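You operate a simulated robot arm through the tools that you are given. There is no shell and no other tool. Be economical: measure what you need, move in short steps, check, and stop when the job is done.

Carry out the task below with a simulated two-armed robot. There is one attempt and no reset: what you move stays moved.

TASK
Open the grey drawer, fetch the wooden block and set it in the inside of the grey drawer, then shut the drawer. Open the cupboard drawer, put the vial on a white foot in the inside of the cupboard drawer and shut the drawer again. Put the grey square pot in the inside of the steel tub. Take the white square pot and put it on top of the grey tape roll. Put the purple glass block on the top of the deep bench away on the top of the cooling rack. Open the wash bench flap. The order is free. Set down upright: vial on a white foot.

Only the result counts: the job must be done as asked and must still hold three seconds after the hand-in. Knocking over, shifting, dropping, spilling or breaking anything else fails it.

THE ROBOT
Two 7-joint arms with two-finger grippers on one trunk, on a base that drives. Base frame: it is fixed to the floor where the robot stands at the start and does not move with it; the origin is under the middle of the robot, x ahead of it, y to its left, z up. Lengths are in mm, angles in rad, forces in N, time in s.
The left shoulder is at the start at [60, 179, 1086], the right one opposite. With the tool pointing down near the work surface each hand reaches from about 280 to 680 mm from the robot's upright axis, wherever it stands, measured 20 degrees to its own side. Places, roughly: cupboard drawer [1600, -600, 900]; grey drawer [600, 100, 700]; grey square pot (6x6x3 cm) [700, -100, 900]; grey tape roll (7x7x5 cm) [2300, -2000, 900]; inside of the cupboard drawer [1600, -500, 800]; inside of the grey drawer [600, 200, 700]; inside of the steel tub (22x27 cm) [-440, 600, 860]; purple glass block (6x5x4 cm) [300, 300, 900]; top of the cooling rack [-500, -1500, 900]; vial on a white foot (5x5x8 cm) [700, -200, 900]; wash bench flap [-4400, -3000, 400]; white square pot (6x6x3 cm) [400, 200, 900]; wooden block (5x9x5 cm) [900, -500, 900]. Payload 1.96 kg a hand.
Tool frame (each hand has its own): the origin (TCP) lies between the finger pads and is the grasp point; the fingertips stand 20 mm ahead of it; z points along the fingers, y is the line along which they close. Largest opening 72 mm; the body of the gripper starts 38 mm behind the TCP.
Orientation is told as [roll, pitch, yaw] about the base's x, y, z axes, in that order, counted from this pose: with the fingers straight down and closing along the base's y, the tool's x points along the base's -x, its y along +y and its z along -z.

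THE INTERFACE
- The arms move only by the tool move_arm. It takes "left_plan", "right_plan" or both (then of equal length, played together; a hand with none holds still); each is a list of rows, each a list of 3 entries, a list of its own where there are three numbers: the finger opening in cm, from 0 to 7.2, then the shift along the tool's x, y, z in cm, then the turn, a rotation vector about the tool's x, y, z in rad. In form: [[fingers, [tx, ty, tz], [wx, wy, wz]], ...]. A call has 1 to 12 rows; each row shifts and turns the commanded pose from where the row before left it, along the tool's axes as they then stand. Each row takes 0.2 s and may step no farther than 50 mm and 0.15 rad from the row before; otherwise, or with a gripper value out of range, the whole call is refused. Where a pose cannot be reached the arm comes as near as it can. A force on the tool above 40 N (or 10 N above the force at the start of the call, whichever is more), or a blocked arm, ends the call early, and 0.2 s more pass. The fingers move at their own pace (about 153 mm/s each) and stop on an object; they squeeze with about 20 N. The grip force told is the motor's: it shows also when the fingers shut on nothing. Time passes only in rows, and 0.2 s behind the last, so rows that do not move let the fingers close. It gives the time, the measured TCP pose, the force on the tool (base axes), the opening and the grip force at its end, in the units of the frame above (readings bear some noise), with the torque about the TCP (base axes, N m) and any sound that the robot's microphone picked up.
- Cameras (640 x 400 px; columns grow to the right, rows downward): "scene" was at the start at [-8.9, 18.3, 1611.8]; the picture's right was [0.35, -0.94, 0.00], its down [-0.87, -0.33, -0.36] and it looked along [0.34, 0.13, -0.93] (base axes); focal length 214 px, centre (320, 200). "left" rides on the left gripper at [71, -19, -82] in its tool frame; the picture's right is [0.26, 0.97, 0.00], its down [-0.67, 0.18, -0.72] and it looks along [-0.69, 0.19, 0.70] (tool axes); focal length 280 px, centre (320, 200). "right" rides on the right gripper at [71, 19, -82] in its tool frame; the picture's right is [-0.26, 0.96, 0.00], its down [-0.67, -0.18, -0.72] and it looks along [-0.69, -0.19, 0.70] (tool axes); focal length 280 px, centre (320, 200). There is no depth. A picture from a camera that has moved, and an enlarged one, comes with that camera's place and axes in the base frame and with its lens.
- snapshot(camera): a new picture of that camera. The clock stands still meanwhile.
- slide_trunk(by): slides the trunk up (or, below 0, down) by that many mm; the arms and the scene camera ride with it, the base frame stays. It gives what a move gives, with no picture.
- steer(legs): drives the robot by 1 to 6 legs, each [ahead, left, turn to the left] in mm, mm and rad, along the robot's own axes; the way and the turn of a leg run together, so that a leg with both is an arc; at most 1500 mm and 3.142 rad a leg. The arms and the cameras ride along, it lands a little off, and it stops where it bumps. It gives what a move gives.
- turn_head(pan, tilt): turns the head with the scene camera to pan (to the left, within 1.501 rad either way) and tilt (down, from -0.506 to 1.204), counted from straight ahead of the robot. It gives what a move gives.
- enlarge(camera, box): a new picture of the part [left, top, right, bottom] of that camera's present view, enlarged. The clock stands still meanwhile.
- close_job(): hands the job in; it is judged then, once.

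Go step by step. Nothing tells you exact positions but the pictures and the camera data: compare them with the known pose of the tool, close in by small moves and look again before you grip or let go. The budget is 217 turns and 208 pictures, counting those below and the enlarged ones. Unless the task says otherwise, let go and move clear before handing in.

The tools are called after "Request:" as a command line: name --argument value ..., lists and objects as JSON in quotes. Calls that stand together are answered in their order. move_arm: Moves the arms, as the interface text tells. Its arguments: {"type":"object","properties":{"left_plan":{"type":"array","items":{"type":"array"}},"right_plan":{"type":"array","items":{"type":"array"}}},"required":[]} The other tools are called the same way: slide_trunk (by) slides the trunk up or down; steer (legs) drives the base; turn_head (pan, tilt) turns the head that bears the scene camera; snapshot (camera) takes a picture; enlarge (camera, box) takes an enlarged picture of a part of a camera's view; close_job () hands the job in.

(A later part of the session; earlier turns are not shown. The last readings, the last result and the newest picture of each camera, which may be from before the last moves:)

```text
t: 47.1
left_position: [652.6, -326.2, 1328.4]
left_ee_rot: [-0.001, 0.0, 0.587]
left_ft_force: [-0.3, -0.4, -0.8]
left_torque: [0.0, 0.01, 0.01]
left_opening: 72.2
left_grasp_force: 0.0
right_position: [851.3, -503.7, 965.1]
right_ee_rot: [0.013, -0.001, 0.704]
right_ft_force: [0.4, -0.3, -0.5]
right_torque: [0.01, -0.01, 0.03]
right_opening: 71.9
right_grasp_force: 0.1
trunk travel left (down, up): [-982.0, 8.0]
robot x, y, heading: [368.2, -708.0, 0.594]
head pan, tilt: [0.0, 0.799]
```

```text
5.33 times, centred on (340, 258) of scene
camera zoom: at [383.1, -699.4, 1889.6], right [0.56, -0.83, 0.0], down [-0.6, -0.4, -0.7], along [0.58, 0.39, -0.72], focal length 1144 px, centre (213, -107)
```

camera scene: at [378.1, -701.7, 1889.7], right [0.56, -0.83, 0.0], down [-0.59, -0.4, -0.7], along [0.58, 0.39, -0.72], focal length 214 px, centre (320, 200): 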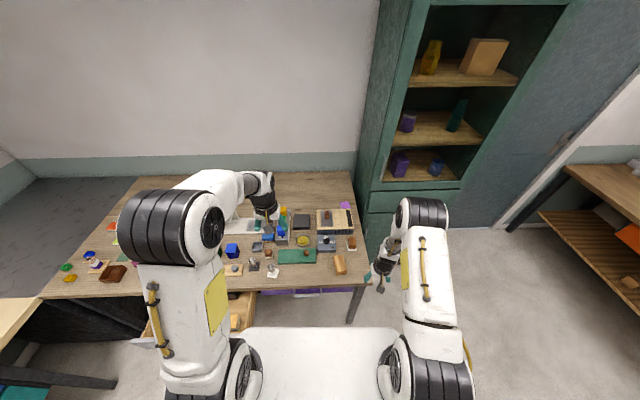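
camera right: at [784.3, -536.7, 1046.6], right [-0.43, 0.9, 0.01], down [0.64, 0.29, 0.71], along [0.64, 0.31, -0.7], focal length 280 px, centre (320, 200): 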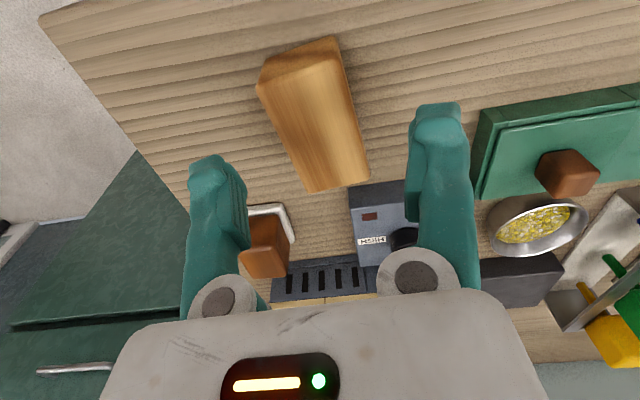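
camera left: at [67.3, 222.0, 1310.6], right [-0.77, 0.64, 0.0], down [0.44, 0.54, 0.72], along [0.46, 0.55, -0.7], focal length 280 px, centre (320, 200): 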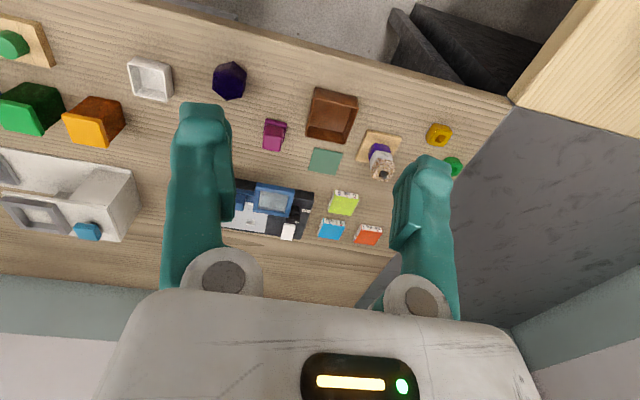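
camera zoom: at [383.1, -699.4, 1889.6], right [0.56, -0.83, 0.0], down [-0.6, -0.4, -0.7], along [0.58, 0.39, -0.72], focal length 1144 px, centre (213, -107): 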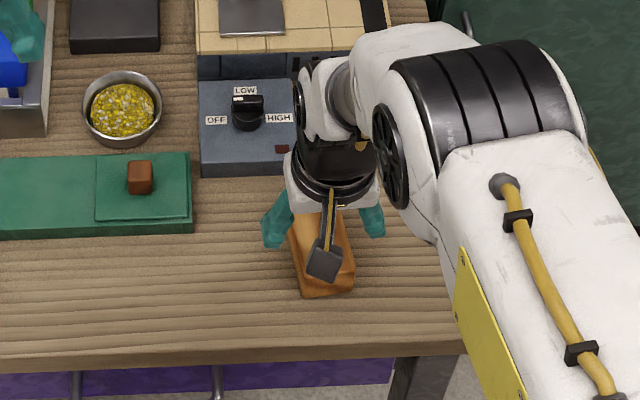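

Well aligned. Descend and grip.

Request:
move_arm --right_plan '[[7.2, [0.3, 0, 2.7], [0, 0, 0]], [7.2, [0, 0, 2.5], [0, 0, 0]], [0, [0, 0, 0], [0, 0, 0]], [0, [0, 0, 0], [0, 0, 0]], [0, [0, 0, 0], [0, 0, 0]]]'

Request:
snapshot --camera "right"

```text
t: 48.3
left_position: [652.1, -327.2, 1328.9]
left_ee_rot: [0.0, -0.001, 0.588]
left_ft_force: [0.3, -0.2, -0.7]
left_torque: [-0.03, -0.02, -0.01]
left_opening: 71.8
left_grasp_force: 0.1
right_position: [850.5, -505.8, 914.7]
right_ee_rot: [0.013, -0.005, 0.704]
right_ft_force: [-0.2, 0.4, 0.5]
right_torque: [-0.01, 0.0, -0.03]
right_opening: 0.0
right_grasp_force: 20.4
trunk travel left (down, up): [-982.0, 8.0]
robot x, y, heading: [367.9, -711.7, 0.593]
head pan, tilt: [0.0, 0.799]
```

```text
174 pictures are left
camera right: at [783.1, -538.3, 995.5], right [-0.43, 0.91, 0.01], down [0.64, 0.29, 0.71], along [0.64, 0.31, -0.7], focal length 280 px, centre (320, 200)
```

right: 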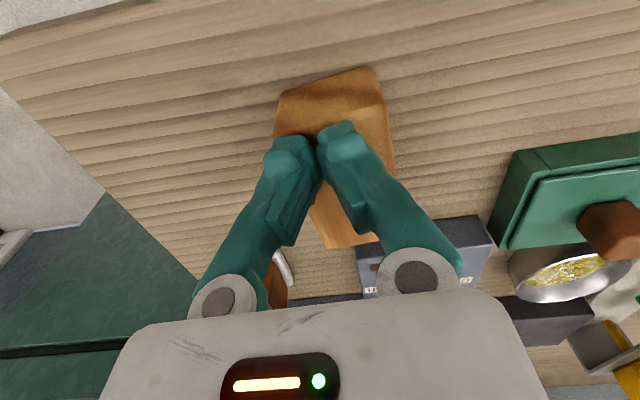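

The fingers closed above the block: the bench is lower (~826) than I thought, and the block centre is a bit further (~[874,-483]). Reopen, shift and check.

Request:
move_arm --right_plan '[[7.2, [0, 0, -3], [0, 0, 0]], [7.2, [0, 0, 0], [0, 0, 0]], [7.2, [-3, 0, 0], [0, 0, 0]]]'

Request:
snapshot --camera "right"

Request:
enlarge --camera "scene" --box '[280, 220, 400, 295]'

```text
t: 49.1
left_position: [653.5, -326.4, 1328.2]
left_ee_rot: [0.001, -0.001, 0.588]
left_ft_force: [0.2, -0.2, 0.0]
left_torque: [0.02, 0.01, 0.01]
left_opening: 72.1
left_grasp_force: 0.1
right_position: [872.6, -484.8, 943.8]
right_ee_rot: [0.013, -0.001, 0.704]
right_ft_force: [0.2, -0.1, 0.9]
right_torque: [0.03, 0.06, 0.0]
right_opening: 72.0
right_grasp_force: 0.1
trunk travel left (down, up): [-982.0, 8.0]
robot x, y, heading: [367.2, -710.9, 0.588]
head pan, tilt: [0.0, 0.799]
```

```text
173 pictures are left
camera right: at [806.2, -517.9, 1025.4], right [-0.42, 0.91, 0.01], down [0.64, 0.29, 0.71], along [0.64, 0.31, -0.7], focal length 280 px, centre (320, 200)
```

right: 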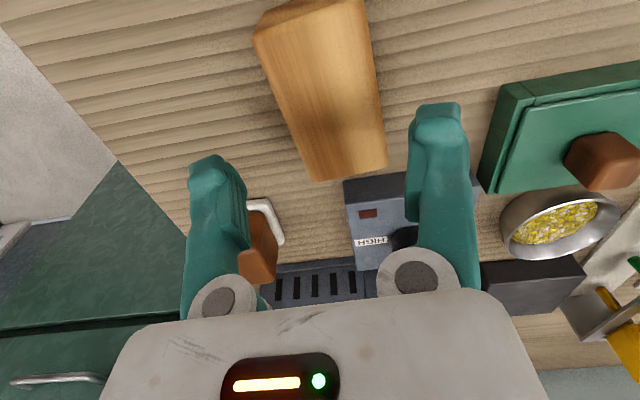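

```text
5.33 times, centred on (340, 258) of scene
camera zoom: at [383.9, -698.6, 1889.6], right [0.56, -0.83, 0.0], down [-0.6, -0.4, -0.7], along [0.58, 0.39, -0.72], focal length 1144 px, centre (213, -107)
```

zoom: 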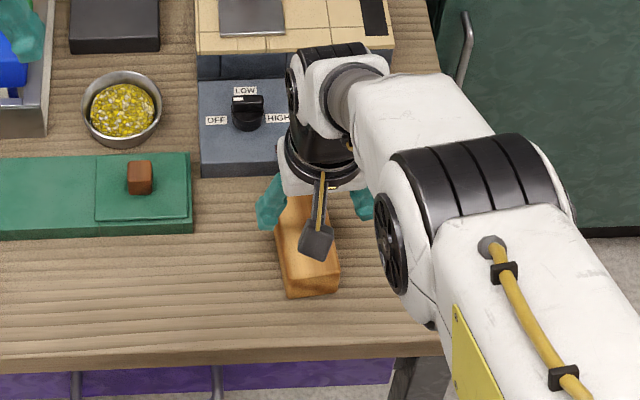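

Request:
move_arm --right_plan '[[7.2, [0.8, 0.5, 0], [0, 0, 0]], [7.2, [0, 0, 4], [0, 0, 0]], [7.2, [0, 0, 2], [0, 0, 0]]]'

Request:
snapshot --camera "right"

```text
t: 49.9
left_position: [652.3, -327.1, 1328.5]
left_ee_rot: [0.001, 0.001, 0.589]
left_ft_force: [0.1, 0.0, 0.2]
left_torque: [0.01, 0.0, 0.01]
left_opening: 72.0
left_grasp_force: 0.1
right_position: [849.2, -494.0, 897.4]
right_ee_rot: [0.012, -0.003, 0.703]
right_ft_force: [0.9, -0.5, -0.6]
right_torque: [-0.01, 0.02, -0.04]
right_opening: 72.0
right_grasp_force: 0.1
right hand out of reach, approached as far as the arm can: row 2, 3
trunk travel left (down, up): [-982.0, 8.0]
robot x, y, heading: [367.8, -709.3, 0.588]
head pan, tilt: [0.0, 0.799]
```

```text
171 pictures are left
camera right: at [782.9, -527.3, 979.7], right [-0.43, 0.91, 0.01], down [0.64, 0.29, 0.72], along [0.64, 0.31, -0.7], focal length 280 px, centre (320, 200)
```

right: 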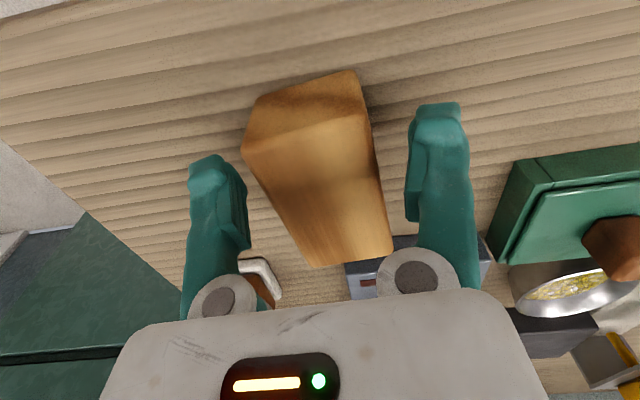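

Out of reach with the trunk this high; I'll raise the hand and lower the trunk.

Request:
move_arm --right_plan '[[7.2, [0, 0, -4.5], [0, 0, 0]], [7.2, [0, 0, -4.5], [0, 0, 0]], [7.2, [0, 0, -4.5], [0, 0, 0]], [7.2, [0, 0, -4.5], [0, 0, 0]]]'

Request:
slide_trunk --by -150

Request:
snapshot --camera "right"

```text
t: 50.9
left_position: [650.3, -328.2, 1329.3]
left_ee_rot: [0.001, -0.002, 0.587]
left_ft_force: [0.0, 0.4, -0.1]
left_torque: [0.0, -0.05, -0.01]
left_opening: 71.9
left_grasp_force: 0.1
right_position: [851.5, -497.1, 1080.7]
right_ee_rot: [0.01, -0.004, 0.706]
right_ft_force: [-1.0, -0.8, 0.5]
right_torque: [-0.02, 0.04, -0.03]
right_opening: 71.8
right_grasp_force: 0.0
trunk travel left (down, up): [-982.0, 8.0]
robot x, y, heading: [367.4, -708.3, 0.586]
head pan, tilt: [0.0, 0.799]
```

```text
t: 52.6
left_position: [650.8, -326.1, 1179.1]
left_ee_rot: [0.0, 0.002, 0.588]
left_ft_force: [0.7, -0.2, -1.3]
left_torque: [0.0, 0.02, 0.0]
left_opening: 72.0
left_grasp_force: 0.1
right_position: [852.2, -497.5, 931.2]
right_ee_rot: [0.012, -0.003, 0.704]
right_ft_force: [-0.4, -0.3, 0.2]
right_torque: [0.0, 0.0, 0.01]
right_opening: 72.2
right_grasp_force: 0.2
trunk travel left (down, up): [-832.0, 158.0]
robot x, y, heading: [368.1, -707.0, 0.586]
head pan, tilt: [0.0, 0.799]
```

```text
170 pictures are left
camera right: at [785.6, -529.5, 1011.6], right [-0.43, 0.91, 0.01], down [0.64, 0.29, 0.72], along [0.64, 0.31, -0.7], focal length 280 px, centre (320, 200)
```

right: 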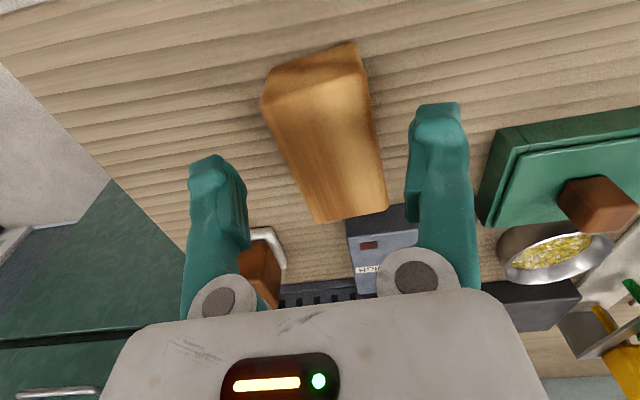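

Request:
move_arm --right_plan '[[7.2, [-2.1, 0.1, 0], [0, 0, 0]], [7.2, [0, 0, 3.6], [0, 0, 0]], [7.2, [0, 0, 3.4], [0, 0, 0]]]'

Request:
snapshot --camera "right"

```text
t: 53.5
left_position: [650.6, -328.1, 1178.9]
left_ee_rot: [0.001, -0.003, 0.588]
left_ft_force: [0.2, -0.6, -0.2]
left_torque: [-0.01, -0.01, 0.03]
left_opening: 71.8
left_grasp_force: 0.1
right_position: [866.9, -481.5, 867.9]
right_ee_rot: [0.011, -0.001, 0.704]
right_ft_force: [-10.8, -5.6, 16.5]
right_torque: [-0.66, -0.28, -0.44]
right_opening: 72.2
right_grasp_force: 0.0
trunk travel left (down, up): [-832.0, 158.0]
robot x, y, heading: [364.8, -710.5, 0.59]
head pan, tilt: [0.0, 0.799]
stopped in row 3 (right hand): the force on the tool passed its limit at 90 N (the readings are from after the stop); the commanded pose is now the measured one
```

```text
169 pictures are left
camera right: at [801.2, -514.8, 949.0], right [-0.42, 0.91, 0.01], down [0.64, 0.29, 0.71], along [0.64, 0.31, -0.7], focal length 280 px, centre (320, 200)
```

right: 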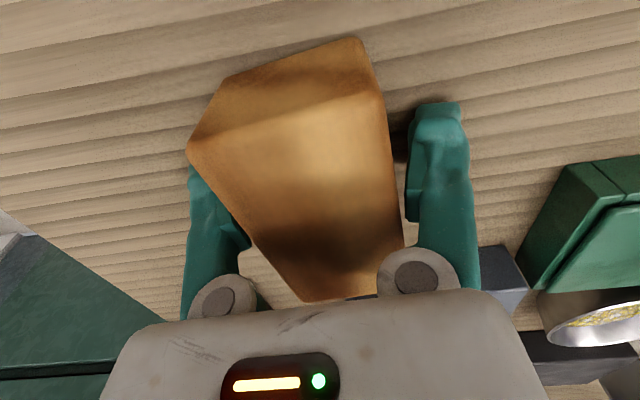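

Contact with the bench by a fingertip; the fingers straddle the block. Close and lift.

Request:
move_arm --right_plan '[[7.2, [0, 0, -0.3], [0, 0, 0]], [0, [0, 0, 0], [0, 0, 0]], [0, [0, 0, 0], [0, 0, 0]], [0, [0, 0, 0], [0, 0, 0]]]'

Request:
snapshot --camera "right"

```text
t: 54.5
left_position: [652.7, -327.2, 1178.8]
left_ee_rot: [0.0, 0.0, 0.591]
left_ft_force: [-0.1, 0.8, 0.8]
left_torque: [0.0, 0.01, 0.01]
left_opening: 72.0
left_grasp_force: 0.1
right_position: [868.8, -480.1, 869.9]
right_ee_rot: [0.011, 0.001, 0.704]
right_ft_force: [-1.0, 0.1, 0.6]
right_torque: [-0.03, 0.0, -0.02]
right_opening: 56.8
right_grasp_force: 20.1
trunk travel left (down, up): [-832.0, 158.0]
robot x, y, heading: [364.1, -711.5, 0.586]
head pan, tilt: [0.0, 0.799]
```

```text
168 pictures are left
camera right: at [803.1, -513.7, 950.8], right [-0.42, 0.91, 0.01], down [0.64, 0.29, 0.71], along [0.64, 0.31, -0.7], focal length 280 px, centre (320, 200)
```

right: 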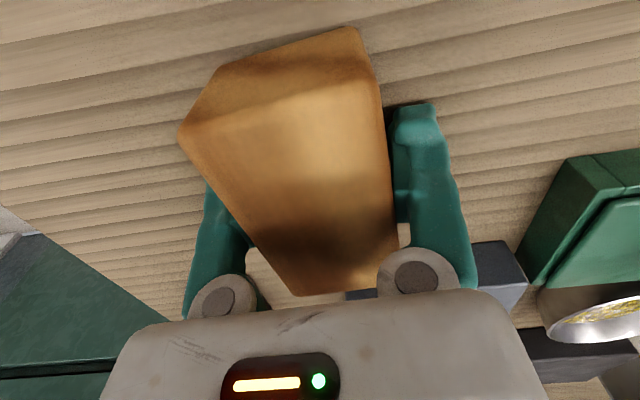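

Request:
move_arm --right_plan '[[0, [0, 0, -2], [0, 0, 0]], [0, [0, 0, -3], [0, 0, 0]], [0, [0, 0, -4], [0, 0, 0]], [0, [0, 0, -4], [0, 0, 0]]]'

Request:
snapshot --camera "right"

Request:
enlarge --camera "scene" --box '[240, 180, 400, 280]'

```text
t: 55.5
left_position: [651.5, -327.9, 1177.0]
left_ee_rot: [-0.001, 0.001, 0.589]
left_ft_force: [-0.2, -0.4, 0.5]
left_torque: [0.01, -0.02, -0.02]
left_opening: 71.5
left_grasp_force: 0.1
right_position: [872.0, -486.9, 1000.6]
right_ee_rot: [0.011, 0.0, 0.703]
right_ft_force: [-0.3, 0.1, -0.1]
right_torque: [0.01, 0.02, 0.02]
right_opening: 57.1
right_grasp_force: 20.3
trunk travel left (down, up): [-832.0, 158.0]
robot x, y, heading: [366.4, -709.5, 0.587]
head pan, tilt: [0.0, 0.799]
```

```text
167 pictures are left
camera right: at [806.2, -518.5, 1081.8], right [-0.42, 0.91, 0.01], down [0.64, 0.29, 0.71], along [0.64, 0.31, -0.7], focal length 280 px, centre (320, 200)
```

right: 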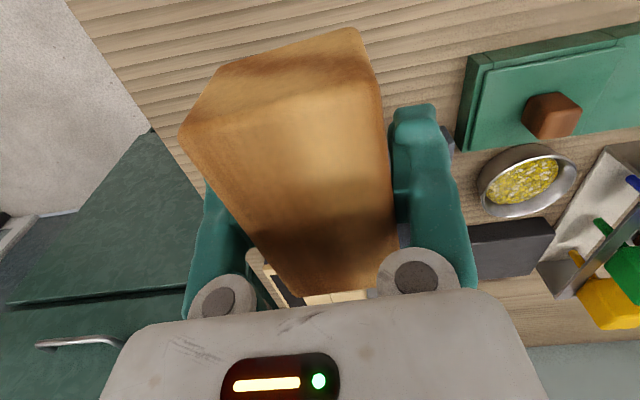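

```text
4.00 times, centred on (320, 230) of scene
camera zoom: at [381.8, -699.6, 1739.5], right [0.56, -0.83, 0.0], down [-0.6, -0.4, -0.7], along [0.58, 0.39, -0.72], focal length 858 px, centre (320, 80)
```

zoom: 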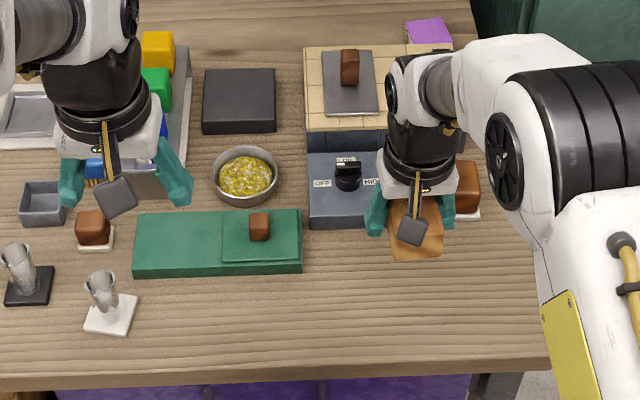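

Block held. Drive back and left to the open drawer.

Request:
steer --legs '[[-145, 0, 0.021], [0, 700, 0]]'

Request:
snapshot --camera "scene"

Request:
snapshot --camera "right"

```text
t: 60.2
left_position: [126.2, 170.3, 1178.6]
left_ee_rot: [0.001, -0.001, 0.607]
left_ft_force: [-0.7, -0.8, -0.3]
left_torque: [0.0, 0.0, 0.0]
left_opening: 72.1
left_grasp_force: 0.0
right_position: [350.8, 16.1, 999.8]
right_ee_rot: [0.011, 0.0, 0.722]
right_ft_force: [0.1, -0.5, -0.7]
right_torque: [-0.04, 0.02, 0.05]
right_opening: 56.7
right_grasp_force: 20.0
trunk travel left (down, up): [-832.0, 158.0]
robot x, y, heading: [-152.9, -217.6, 0.607]
head pan, tilt: [0.0, 0.799]
```

```text
165 pictures are left
camera scene: at [-135.5, -207.6, 1739.6], right [0.57, -0.82, 0.0], down [-0.59, -0.41, -0.7], along [0.57, 0.4, -0.72], focal length 214 px, centre (320, 200)
```

scene: 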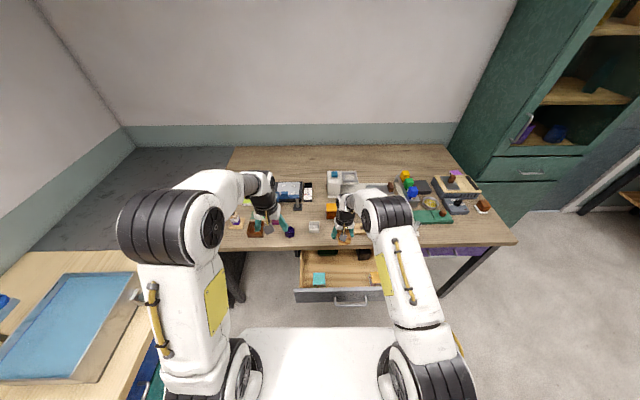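

```text
164 pictures are left
camera right: at [284.9, -18.3, 1081.0], right [-0.44, 0.9, 0.01], down [0.63, 0.3, 0.71], along [0.64, 0.32, -0.7], focal length 280 px, centre (320, 200)
```

right: 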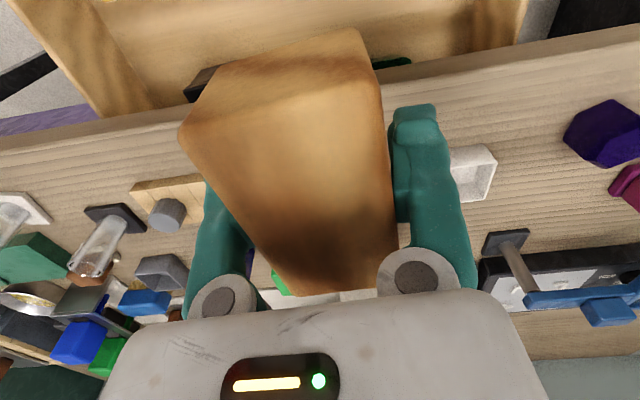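

Request:
move_arm --right_plan '[[0, [0, 0, 0], [0, 0, 0.11]], [0, [3.1, -2.6, 0], [0, 0, 0]], [0, [3.1, -2.6, 0], [0, 0, 0]]]'

Request:
slide_trunk --by -150

Request:
enlarge --camera "scene" --box '[260, 200, 420, 300]'

Request:
snapshot --camera "right"

```text
t: 61.0
left_position: [126.2, 168.1, 1178.5]
left_ee_rot: [0.0, -0.002, 0.608]
left_ft_force: [0.2, 0.0, 0.6]
left_torque: [0.01, -0.06, -0.02]
left_opening: 71.9
left_grasp_force: 0.0
right_position: [331.8, -64.0, 1001.1]
right_ee_rot: [0.01, -0.001, 0.612]
right_ft_force: [0.0, -0.2, -0.8]
right_torque: [0.03, 0.01, 0.02]
right_opening: 56.8
right_grasp_force: 19.4
trunk travel left (down, up): [-832.0, 158.0]
robot x, y, heading: [-152.7, -215.7, 0.611]
head pan, tilt: [0.0, 0.799]
```

```text
t: 62.8
left_position: [126.7, 170.2, 1028.2]
left_ee_rot: [0.0, -0.001, 0.606]
left_ft_force: [-0.2, -0.5, 1.1]
left_torque: [0.03, -0.01, 0.0]
left_opening: 71.8
left_grasp_force: 0.1
right_position: [330.1, -63.1, 849.9]
right_ee_rot: [0.009, 0.001, 0.613]
right_ft_force: [-0.2, 0.9, -0.1]
right_torque: [-0.01, 0.03, 0.03]
right_opening: 56.9
right_grasp_force: 20.4
trunk travel left (down, up): [-682.0, 308.0]
robot x, y, heading: [-150.8, -217.6, 0.604]
head pan, tilt: [0.0, 0.799]
```

```text
4.00 times, centred on (340, 250) of scene
camera zoom: at [-135.9, -207.3, 1589.6], right [0.57, -0.82, 0.0], down [-0.59, -0.41, -0.7], along [0.57, 0.4, -0.72], focal length 858 px, centre (240, 0)
```

zoom: 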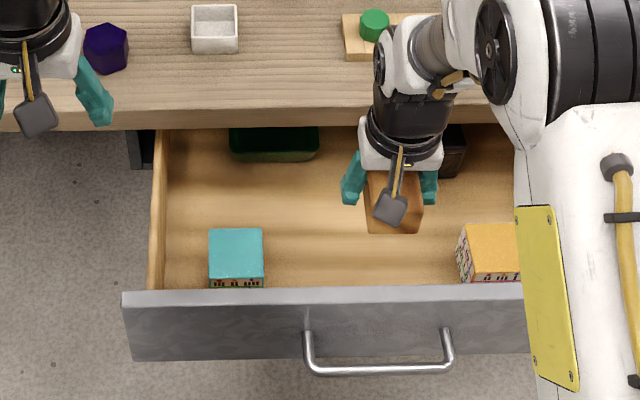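

```text
162 pictures are left
camera right: at [261.9, -90.1, 931.4], right [-0.34, 0.94, 0.01], down [0.66, 0.23, 0.71], along [0.67, 0.25, -0.7], focal length 280 px, centre (320, 200)
```

right: 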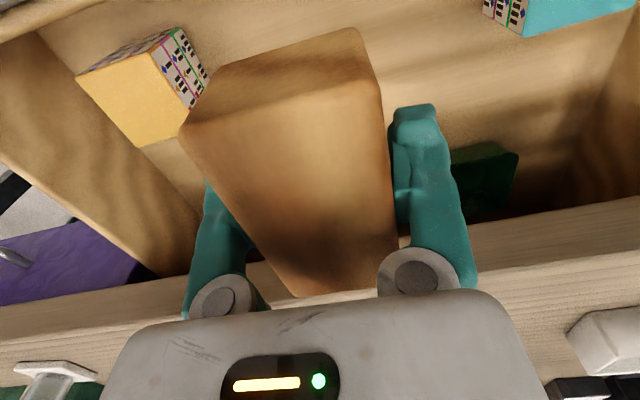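

Position is over free drawer floor. Lower slowly until contact.

Request:
move_arm --right_plan '[[0, [0, 0, 3], [0, 0, 0]], [0, [0, 0, 3], [0, 0, 0]], [0, [0, 0, 1.5], [0, 0, 0]], [0, [0, 0, 1], [0, 0, 0]]]'

Request:
snapshot --camera "right"

Request:
enlarge --camera "scene" --box '[260, 200, 420, 300]'

```text
t: 63.8
left_position: [127.2, 168.4, 1028.7]
left_ee_rot: [0.0, 0.001, 0.608]
left_ft_force: [-1.0, 0.4, -1.0]
left_torque: [0.01, -0.02, 0.02]
left_opening: 72.0
left_grasp_force: 0.2
right_position: [330.9, -62.7, 764.0]
right_ee_rot: [0.01, 0.002, 0.612]
right_ft_force: [0.2, 0.0, -1.0]
right_torque: [0.02, -0.03, -0.02]
right_opening: 57.0
right_grasp_force: 20.3
trunk travel left (down, up): [-682.0, 308.0]
robot x, y, heading: [-148.6, -220.2, 0.604]
head pan, tilt: [0.0, 0.799]
```

```text
161 pictures are left
camera right: at [261.7, -89.1, 845.5], right [-0.34, 0.94, 0.01], down [0.66, 0.23, 0.71], along [0.67, 0.25, -0.7], focal length 280 px, centre (320, 200)
```

right: 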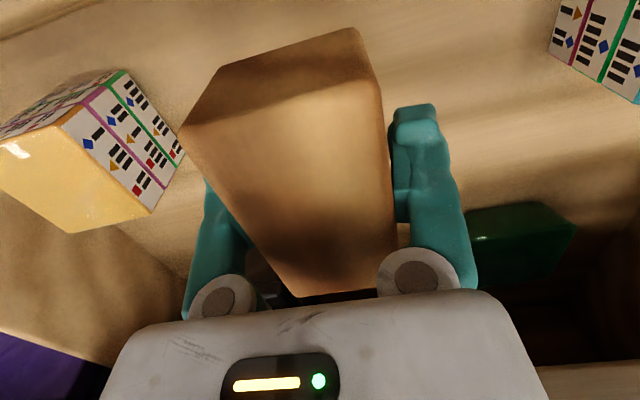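

```text
4.00 times, centred on (340, 250) of scene
camera zoom: at [-135.5, -207.1, 1589.6], right [0.57, -0.82, 0.0], down [-0.59, -0.41, -0.7], along [0.57, 0.4, -0.72], focal length 858 px, centre (240, 0)
```

zoom: 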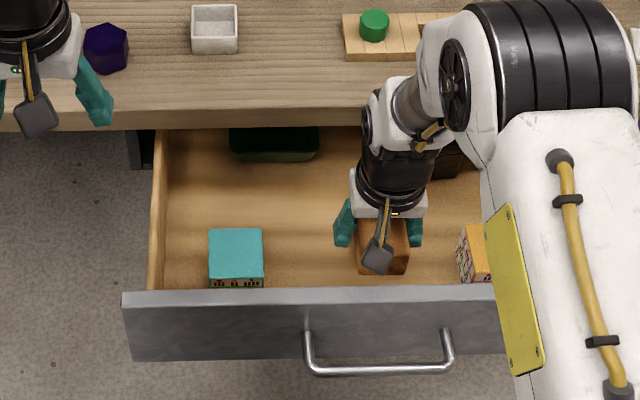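

Request:
move_arm --right_plan '[[0, [0, 0, 0.8], [0, 0, 0]], [0, [0, 0, 0.6], [0, 0, 0]], [0, [0, 0, 0.5], [0, 0, 0]], [0, [0, 0, 0.5], [0, 0, 0]], [0, [0, 0, 0.5], [0, 0, 0]], [0, [0, 0, 0.5], [0, 0, 0]], [0, [0, 0, 0.5], [0, 0, 0]], [0, [0, 0, 0.5], [0, 0, 0]]]'

```text
t: 65.5
left_position: [125.2, 169.1, 1030.2]
left_ee_rot: [0.0, -0.002, 0.607]
left_ft_force: [-0.9, 0.4, -0.8]
left_torque: [0.02, -0.02, 0.01]
left_opening: 71.9
left_grasp_force: 0.0
right_position: [330.9, -61.3, 730.4]
right_ee_rot: [0.01, -0.003, 0.611]
right_ft_force: [0.5, -0.5, 31.5]
right_torque: [-1.11, 2.44, 0.12]
right_opening: 56.7
right_grasp_force: 19.9
trunk travel left (down, up): [-682.0, 308.0]
robot x, y, heading: [-155.2, -220.4, 0.607]
head pan, tilt: [0.0, 0.799]
stopped in row 8 (right hand): the force on the tool passed its limit at 49 N (the readings are from after the stop); the commanded pose is now the measured one
```

Request:
snapshot --camera "right"

Request:
enlarge --camera "scene" --box '[280, 210, 400, 285]'

```text
159 pictures are left
camera right: at [261.5, -88.3, 811.1], right [-0.34, 0.94, 0.01], down [0.66, 0.23, 0.71], along [0.67, 0.25, -0.7], focal length 280 px, centre (320, 200)
```

right: 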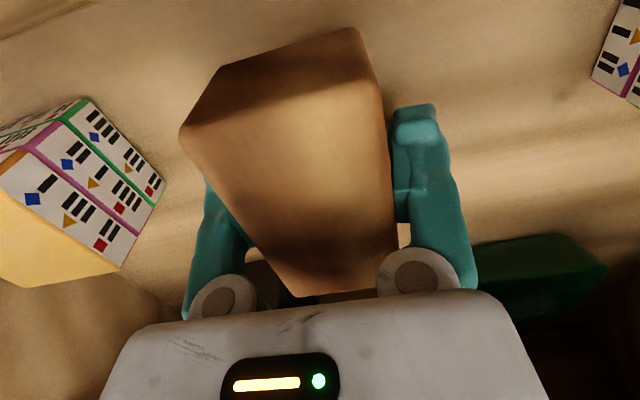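

```text
5.33 times, centred on (340, 248) of scene
camera zoom: at [-138.2, -208.2, 1590.0], right [0.57, -0.82, 0.0], down [-0.59, -0.41, -0.7], along [0.57, 0.4, -0.72], focal length 1144 px, centre (213, -53)
```

zoom: 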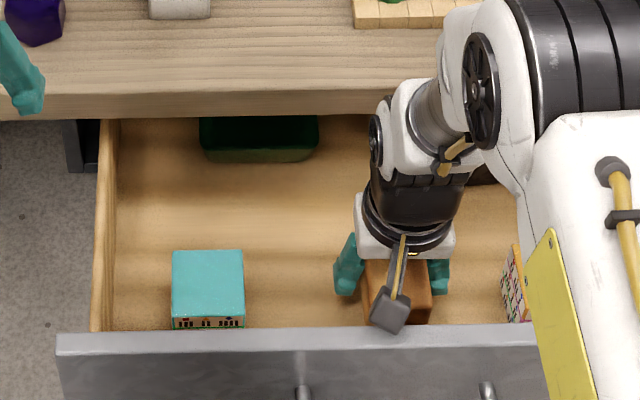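

The wrist camera housing touched the drawer front panel. I'll lift slightly, move 3 cm inward and lower again.

Request:
move_arm --right_plan '[[0, [0, 0, -1.2], [0, 0, 0]], [0, [-1.6, 0, -0.8], [0, 0, 0]], [0, [-1.6, 0, 0], [0, 0, 0]], [0, [0, 0, 1], [0, 0, 0]], [0, [0, 0, 0.8], [0, 0, 0]], [0, [0, 0, 0.6], [0, 0, 0]], [0, [0, 0, 0.6], [0, 0, 0]], [0, [0, 0, 0.6], [0, 0, 0]], [0, [0, 0, 0.6], [0, 0, 0]]]'

Request:
enlarge --camera "scene" --box '[280, 210, 400, 285]'

```text
t: 67.5
left_position: [127.2, 170.3, 1028.2]
left_ee_rot: [0.0, 0.0, 0.609]
left_ft_force: [-0.2, -0.3, -0.2]
left_torque: [0.02, 0.02, -0.01]
left_opening: 72.0
left_grasp_force: 0.0
right_position: [356.6, -42.7, 704.9]
right_ee_rot: [0.009, 0.0, 0.614]
right_ft_force: [0.1, 0.2, -0.9]
right_torque: [0.03, 0.02, -0.01]
right_opening: 56.6
right_grasp_force: 20.1
trunk travel left (down, up): [-682.0, 308.0]
robot x, y, heading: [-151.0, -216.2, 0.607]
head pan, tilt: [0.0, 0.799]
```

```text
5.33 times, centred on (340, 248) of scene
camera zoom: at [-135.6, -207.2, 1589.6], right [0.57, -0.82, 0.0], down [-0.59, -0.41, -0.7], along [0.57, 0.4, -0.72], focal length 1144 px, centre (213, -53)
```

zoom: 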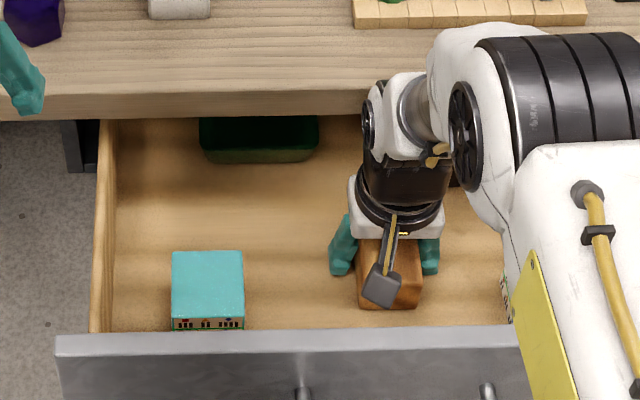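

Request:
move_arm --right_plan '[[0, [0, 0, 0.5], [0, 0, 0]], [0, [0, 0, 0.5], [0, 0, 0]], [0, [0, 0, 0.5], [0, 0, 0]], [0, [0, 0, 0.5], [0, 0, 0]], [0, [0, 0, 0.5], [0, 0, 0]], [0, [0, 0, 0.5], [0, 0, 0]], [0, [0, 0, 0.5], [0, 0, 0]], [0, [0, 0, 0.5], [0, 0, 0]]]'

```text
t: 68.0
left_position: [125.4, 168.8, 1029.3]
left_ee_rot: [0.0, -0.002, 0.608]
left_ft_force: [0.0, -0.7, 0.4]
left_torque: [-0.03, 0.0, 0.0]
left_opening: 72.2
left_grasp_force: 0.0
right_position: [359.8, -40.3, 703.8]
right_ee_rot: [0.009, -0.014, 0.612]
right_ft_force: [0.6, 0.5, 32.1]
right_torque: [-0.91, 0.71, -0.07]
right_opening: 56.8
right_grasp_force: 20.1
trunk travel left (down, up): [-682.0, 308.0]
robot x, y, heading: [-148.1, -218.6, 0.61]
head pan, tilt: [0.0, 0.799]
stopped in row 2 (right hand): the force on the tool passed its limit at 46 N (the readings are from after the stop); the commanded pose is now the measured one
```

Block touches the drawer floor. Release and lift out.

Request:
move_arm --right_plan '[[7.2, [0, 0, 0], [0, 0, 0]], [7.2, [0, 0, 0], [0, 0, 0]], [7.2, [0, 0, -2], [0, 0, 0]], [7.2, [0, 0, -4], [0, 0, 0]], [7.2, [0, 0, -5], [0, 0, 0]], [7.2, [0, 0, -5], [0, 0, 0]], [7.2, [0, 0, -5], [0, 0, 0]], [7.2, [0, 0, -5], [0, 0, 0]]]'

Request:
snapshot --camera "right"

Request:
enlarge --camera "scene" --box '[260, 200, 420, 300]'

```text
t: 69.8
left_position: [125.9, 169.6, 1029.6]
left_ee_rot: [0.002, -0.001, 0.608]
left_ft_force: [-0.6, -0.7, -0.1]
left_torque: [0.0, 0.0, 0.0]
left_opening: 72.4
left_grasp_force: 0.0
right_position: [359.3, -42.6, 961.5]
right_ee_rot: [0.009, -0.007, 0.614]
right_ft_force: [0.0, -0.5, 0.3]
right_torque: [0.01, -0.03, 0.02]
right_opening: 72.0
right_grasp_force: 0.0
trunk travel left (down, up): [-682.0, 308.0]
robot x, y, heading: [-154.7, -217.9, 0.606]
head pan, tilt: [0.0, 0.799]
```

```text
156 pictures are left
camera right: at [289.1, -70.2, 1042.3], right [-0.34, 0.94, 0.01], down [0.66, 0.23, 0.72], along [0.67, 0.25, -0.7], focal length 280 px, centre (320, 200)
```

right: 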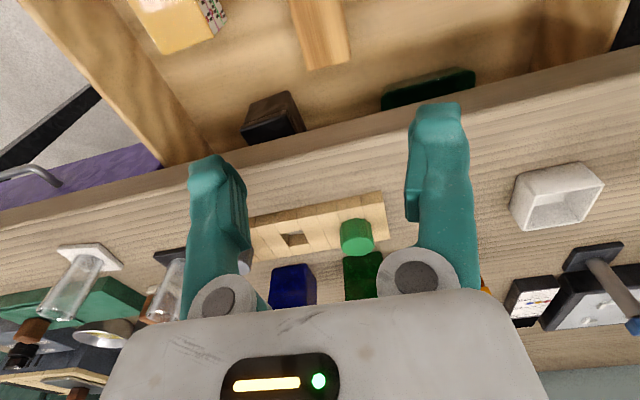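

```text
4.00 times, centred on (340, 250) of scene
camera zoom: at [-136.8, -207.9, 1589.5], right [0.57, -0.82, 0.0], down [-0.59, -0.41, -0.7], along [0.57, 0.4, -0.72], focal length 858 px, centre (240, 0)
```

zoom: 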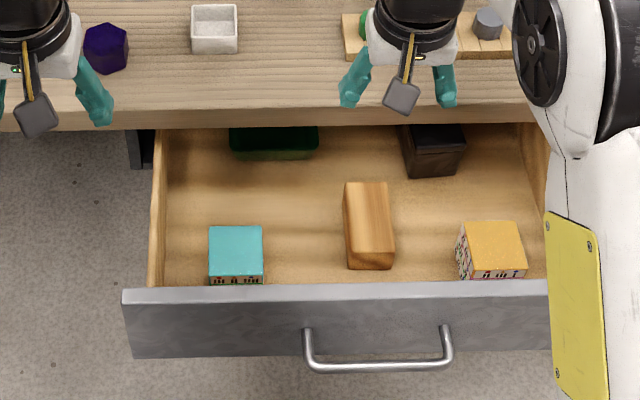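

Block sits in the drawer. Now back off and turn the right hand to point forward to push the drawer shut.

Request:
steer --legs '[[-170, 0, 0]]'

Request:
move_arm --right_plan '[[0, [0, 0, 0], [0, -0.145, 0]], [0, [0, 0, 0], [0, -0.145, 0]], [0, [0, 0, 0], [0, -0.145, 0]], [0, [0, 0, 0], [0, -0.145, 0]], [0, [0, 0, 0], [0, -0.145, 0]], [0, [0, 0, 0], [0, -0.145, 0]], [0, [0, 0, 0], [0, -0.145, 0]], [0, [0, 0, 0], [0, -0.145, 0]], [0, [0, 0, 0], [0, -0.145, 0]], [0, [0, 0, 0], [0, -0.145, 0]]]'

Request:
snapshot --camera "scene"

```text
t: 71.2
left_position: [-11.1, 73.9, 1028.1]
left_ee_rot: [0.002, 0.0, 0.609]
left_ft_force: [-1.0, 0.0, -0.2]
left_torque: [0.0, -0.05, -0.02]
left_opening: 71.9
left_grasp_force: 0.1
right_position: [220.5, -137.3, 959.2]
right_ee_rot: [0.008, -0.008, 0.616]
right_ft_force: [0.2, 0.1, -0.3]
right_torque: [-0.05, -0.04, 0.02]
right_opening: 71.9
right_grasp_force: 0.0
trunk travel left (down, up): [-682.0, 308.0]
robot x, y, heading: [-286.0, -313.1, 0.607]
head pan, tilt: [0.0, 0.799]
```

```text
t: 73.4
left_position: [-10.6, 74.6, 1028.1]
left_ee_rot: [-0.001, 0.0, 0.608]
left_ft_force: [1.2, -0.3, -0.1]
left_torque: [-0.03, -0.03, 0.01]
left_opening: 72.2
left_grasp_force: 0.0
right_position: [221.8, -136.6, 961.1]
right_ee_rot: [0.079, -1.456, 0.534]
right_ft_force: [-0.4, 0.1, 0.5]
right_torque: [0.0, -0.01, -0.02]
right_opening: 0.0
right_grasp_force: 20.2
trunk travel left (down, up): [-682.0, 308.0]
robot x, y, heading: [-287.7, -313.2, 0.61]
head pan, tilt: [0.0, 0.799]
```

```text
154 pictures are left
camera scene: at [-272.4, -302.4, 1589.6], right [0.57, -0.82, 0.0], down [-0.59, -0.41, -0.7], along [0.57, 0.4, -0.72], focal length 214 px, centre (320, 200)
```

scene: 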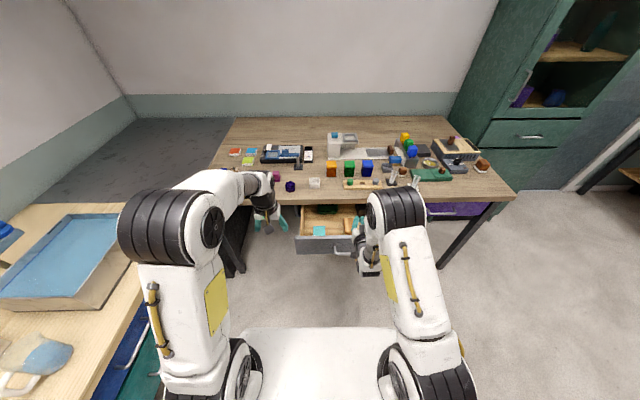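

Request:
move_arm --right_plan '[[0, [0, 0, -3], [0, 0, 0]], [0, [0, 0, -3], [0, 0, 0]]]'

Request:
slide_trunk --by -190

Request:
enlarge --camera "scene" --box '[260, 160, 460, 285]'

Request:
snapshot --camera "right"

```text
t: 74.0
left_position: [-11.9, 74.0, 1028.4]
left_ee_rot: [0.0, 0.002, 0.61]
left_ft_force: [-0.8, 1.0, -0.3]
left_torque: [0.0, 0.03, 0.02]
left_opening: 71.7
left_grasp_force: 0.1
right_position: [171.1, -170.5, 965.6]
right_ee_rot: [0.079, -1.459, 0.538]
right_ft_force: [0.8, -0.8, -0.1]
right_torque: [-0.04, 0.0, -0.03]
right_opening: 0.0
right_grasp_force: 20.1
trunk travel left (down, up): [-682.0, 308.0]
robot x, y, heading: [-287.7, -312.8, 0.606]
head pan, tilt: [0.0, 0.799]
```

```text
t: 76.1
left_position: [-11.9, 75.3, 837.9]
left_ee_rot: [0.001, 0.0, 0.61]
left_ft_force: [0.3, -0.1, 1.1]
left_torque: [0.03, -0.03, 0.01]
left_opening: 72.1
left_grasp_force: 0.1
right_position: [173.2, -170.2, 775.7]
right_ee_rot: [0.082, -1.458, 0.535]
right_ft_force: [-0.5, 0.8, -0.4]
right_torque: [0.01, -0.02, -0.04]
right_opening: 0.1
right_grasp_force: 20.4
trunk travel left (down, up): [-492.0, 498.0]
robot x, y, heading: [-290.1, -313.4, 0.608]
head pan, tilt: [0.0, 0.799]
```

```text
3.20 times, centred on (360, 222) of scene
camera zoom: at [-273.1, -302.9, 1399.6], right [0.57, -0.82, 0.0], down [-0.59, -0.41, -0.7], along [0.57, 0.4, -0.72], focal length 686 px, centre (192, 128)
```

zoom: 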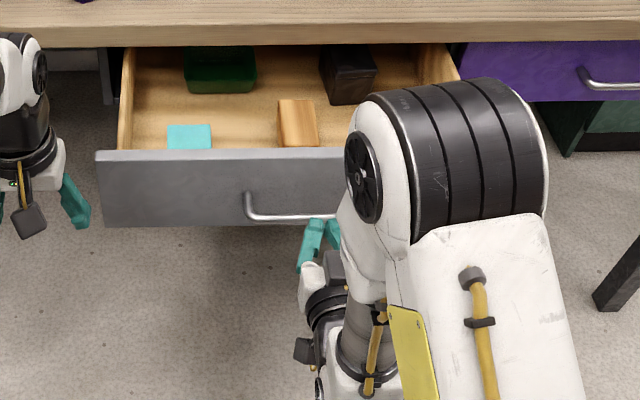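

```text
152 pictures are left
camera right: at [87.7, -206.7, 715.6], right [-0.53, 0.8, 0.27], down [-0.41, -0.52, 0.75], along [0.74, 0.29, 0.61], focal length 280 px, centre (320, 200)
```

right: 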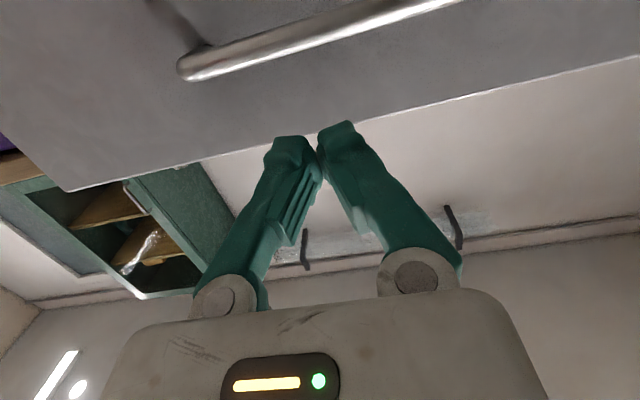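

Request:
move_arm --right_plan '[[0, [-0.34, 0, 3], [0, 0, 0]], [0, [-0.34, 0, 3], [0, 0, 0]], [0, [-0.34, 0, 3], [0, 0, 0]], [0, [-0.34, 0, 3], [0, 0, 0]], [0, [-0.34, 0, 3], [0, 0, 0]], [0, [-0.34, 0, 3], [0, 0, 0]]]'

Request:
enlarge --camera "scene" --box '[260, 160, 460, 285]'

```text
t: 77.5
left_position: [-11.5, 76.1, 838.7]
left_ee_rot: [-0.001, 0.001, 0.61]
left_ft_force: [0.0, 0.3, -0.3]
left_torque: [-0.02, -0.01, 0.0]
left_opening: 72.5
left_grasp_force: 0.1
right_position: [320.5, -65.7, 779.5]
right_ee_rot: [0.085, -1.457, 0.532]
right_ft_force: [-0.8, 0.1, 0.4]
right_torque: [-0.01, 0.0, 0.03]
right_opening: 0.0
right_grasp_force: 19.9
trunk travel left (down, up): [-492.0, 498.0]
robot x, y, heading: [-292.2, -311.9, 0.612]
head pan, tilt: [0.0, 0.799]
```

```text
3.20 times, centred on (360, 222) of scene
camera zoom: at [-272.3, -302.4, 1399.6], right [0.57, -0.82, 0.0], down [-0.59, -0.41, -0.7], along [0.57, 0.4, -0.72], focal length 686 px, centre (192, 128)
```

zoom: 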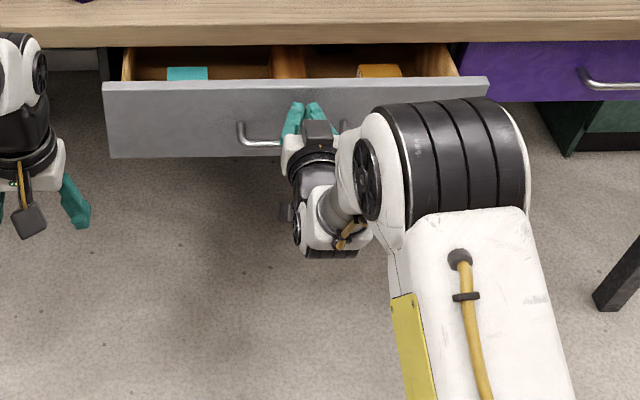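

Request:
steer --legs '[[90, 0, 0]]'

Request:
move_arm --right_plan '[[0, [-0.1, 0, 1], [0, 0, 0]], [0, [-0.1, 0, 1], [0, 0, 0]], [0, [-0.1, 0, 1], [0, 0, 0]], [0, [-0.1, 0, 1], [0, 0, 0]]]'

Request:
enlarge --camera "scene" --box '[260, 160, 460, 285]'

```text
t: 78.6
left_position: [63.2, 125.7, 837.1]
left_ee_rot: [0.0, 0.001, 0.606]
left_ft_force: [0.2, -0.3, -0.3]
left_torque: [-0.03, 0.03, 0.03]
left_opening: 71.9
left_grasp_force: 0.1
right_position: [396.1, -13.7, 778.6]
right_ee_rot: [0.08, -1.456, 0.535]
right_ft_force: [0.2, -0.7, 0.7]
right_torque: [0.02, -0.01, -0.02]
right_opening: 0.0
right_grasp_force: 30.0
trunk travel left (down, up): [-492.0, 498.0]
robot x, y, heading: [-212.3, -261.7, 0.606]
head pan, tilt: [0.0, 0.799]
```

```text
t: 79.7
left_position: [58.4, 122.3, 840.3]
left_ee_rot: [0.001, -0.006, 0.605]
left_ft_force: [0.3, -0.3, 0.0]
left_torque: [-0.03, 0.04, 0.01]
left_opening: 72.0
left_grasp_force: 0.0
right_position: [419.9, 3.5, 779.9]
right_ee_rot: [0.076, -1.458, 0.539]
right_ft_force: [-27.7, -20.0, 14.5]
right_torque: [0.29, -0.26, 0.11]
right_opening: 5.8
right_grasp_force: 29.4
trunk travel left (down, up): [-492.0, 498.0]
robot x, y, heading: [-218.8, -263.9, 0.604]
head pan, tilt: [0.0, 0.799]
stopped in row 4 (right hand): the force on the tool passed its limit at 52 N (the readings are from after the stop); the commanded pose is now the measured one
```

```text
3.20 times, centred on (360, 222) of scene
camera zoom: at [-207.5, -256.7, 1400.0], right [0.57, -0.82, 0.0], down [-0.59, -0.41, -0.7], along [0.58, 0.4, -0.71], focal length 686 px, centre (192, 128)
```

zoom: 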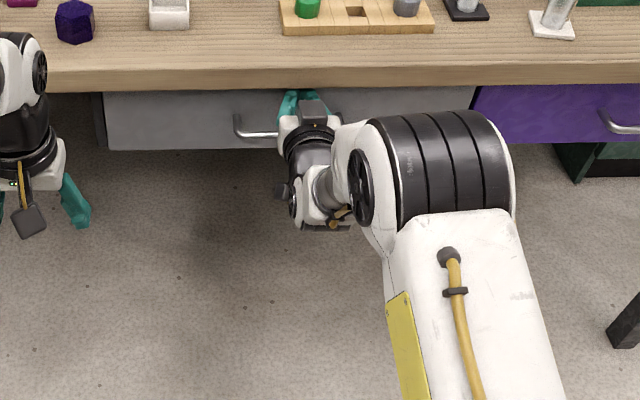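

The grey drawer is shut. Back off, raise, and return the hand to pointing down.

Request:
move_arm --right_plan '[[0, [0, 0, -4], [0, 0, 0]], [0, [0, 0, -4], [0, 0, 0]], [7.2, [0, 0, -4], [0, 0, 0]]]'

Request:
slide_trunk --by 260

Request:
move_arm --right_plan '[[7.2, [0, 0, 0], [0, 0.145, 0]], [7.2, [0, 0, 0], [0, 0.145, 0]], [7.2, [0, 0, 0], [0, 0.145, 0]], [7.2, [0, 0, 0], [0, 0.145, 0]], [7.2, [0, 0, 0], [0, 0.145, 0]], [7.2, [0, 0, 0], [0, 0.145, 0]], [7.2, [0, 0, 0], [0, 0.145, 0]], [7.2, [0, 0, 0], [0, 0.145, 0]], [7.2, [0, 0, 0], [0, 0.145, 0]], [7.2, [0, 0, 0], [0, 0.145, 0]]]'

Request:
steer --legs '[[0, -260, 0]]'

Request:
snapshot --camera "scene"

Request:
snapshot --camera "right"

```text
t: 80.5
left_position: [61.8, 124.1, 838.4]
left_ee_rot: [0.001, -0.002, 0.607]
left_ft_force: [0.2, 0.2, 0.8]
left_torque: [0.01, -0.05, 0.0]
left_opening: 72.0
left_grasp_force: 0.1
right_position: [324.8, -62.0, 785.6]
right_ee_rot: [0.076, -1.449, 0.538]
right_ft_force: [0.1, -0.9, -0.1]
right_torque: [-0.03, 0.0, 0.01]
right_opening: 72.0
right_grasp_force: 0.1
trunk travel left (down, up): [-492.0, 498.0]
robot x, y, heading: [-214.7, -266.1, 0.605]
head pan, tilt: [0.0, 0.799]
```

```text
t: 83.2
left_position: [61.7, 125.4, 1098.0]
left_ee_rot: [0.0, 0.0, 0.608]
left_ft_force: [0.6, -0.3, 0.5]
left_torque: [-0.01, 0.03, 0.0]
left_opening: 72.0
left_grasp_force: 0.1
right_position: [327.1, -61.1, 1046.0]
right_ee_rot: [0.074, -1.447, 0.54]
right_ft_force: [0.1, -0.2, 0.3]
right_torque: [-0.03, 0.02, -0.02]
right_opening: 71.9
right_grasp_force: 0.0
trunk travel left (down, up): [-752.0, 238.0]
robot x, y, heading: [-214.0, -263.1, 0.609]
head pan, tilt: [0.0, 0.799]
```

```text
t: 85.4
left_position: [62.1, 124.9, 1097.6]
left_ee_rot: [0.0, -0.003, 0.607]
left_ft_force: [-0.6, -0.2, 0.4]
left_torque: [-0.01, 0.02, 0.0]
left_opening: 71.8
left_grasp_force: 0.0
right_position: [326.5, -61.1, 1046.3]
right_ee_rot: [0.009, -0.045, 0.613]
right_ft_force: [-0.6, 0.2, -0.2]
right_torque: [0.02, -0.01, 0.0]
right_opening: 71.9
right_grasp_force: 0.1
trunk travel left (down, up): [-752.0, 238.0]
robot x, y, heading: [-216.5, -260.4, 0.604]
head pan, tilt: [0.0, 0.799]
```

```text
t: 87.3
left_position: [212.6, -90.5, 1097.9]
left_ee_rot: [0.001, -0.001, 0.604]
left_ft_force: [-0.9, -0.1, -0.3]
left_torque: [0.01, 0.03, -0.02]
left_opening: 72.1
left_grasp_force: 0.0
right_position: [476.1, -276.9, 1045.2]
right_ee_rot: [0.009, -0.044, 0.611]
right_ft_force: [-0.4, -0.1, 0.4]
right_torque: [0.02, 0.02, 0.0]
right_opening: 72.0
right_grasp_force: 0.2
trunk travel left (down, up): [-752.0, 238.0]
robot x, y, heading: [-64.2, -477.5, 0.605]
head pan, tilt: [0.0, 0.799]
```

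```text
149 pictures are left
camera scene: at [-51.4, -467.6, 1659.6], right [0.57, -0.82, 0.0], down [-0.59, -0.41, -0.7], along [0.57, 0.4, -0.72], focal length 214 px, centre (320, 200)
```

scene: 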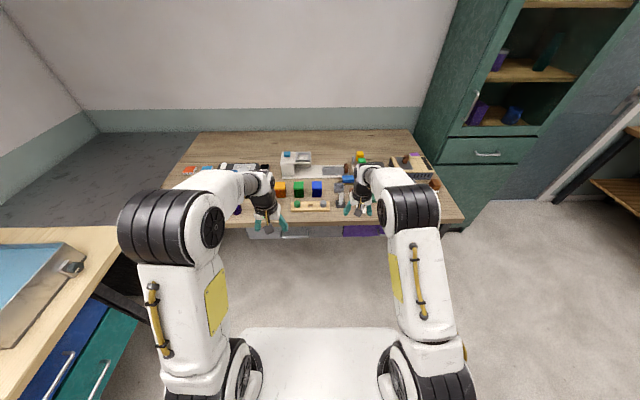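

```text
148 pictures are left
camera right: at [404.1, -306.7, 1123.9], right [-0.34, 0.94, 0.02], down [0.63, 0.21, 0.74], along [0.7, 0.27, -0.67], focal length 280 px, centre (320, 200)
```

right: 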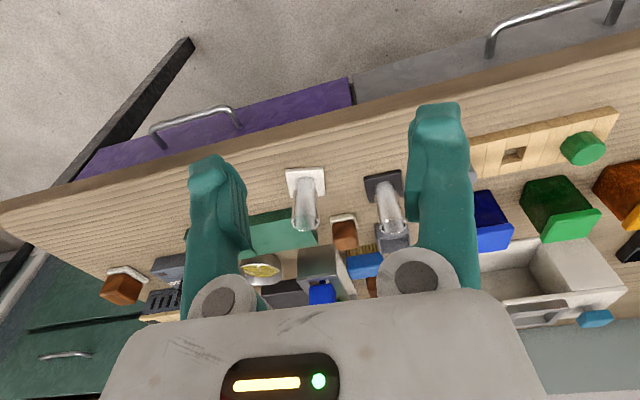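

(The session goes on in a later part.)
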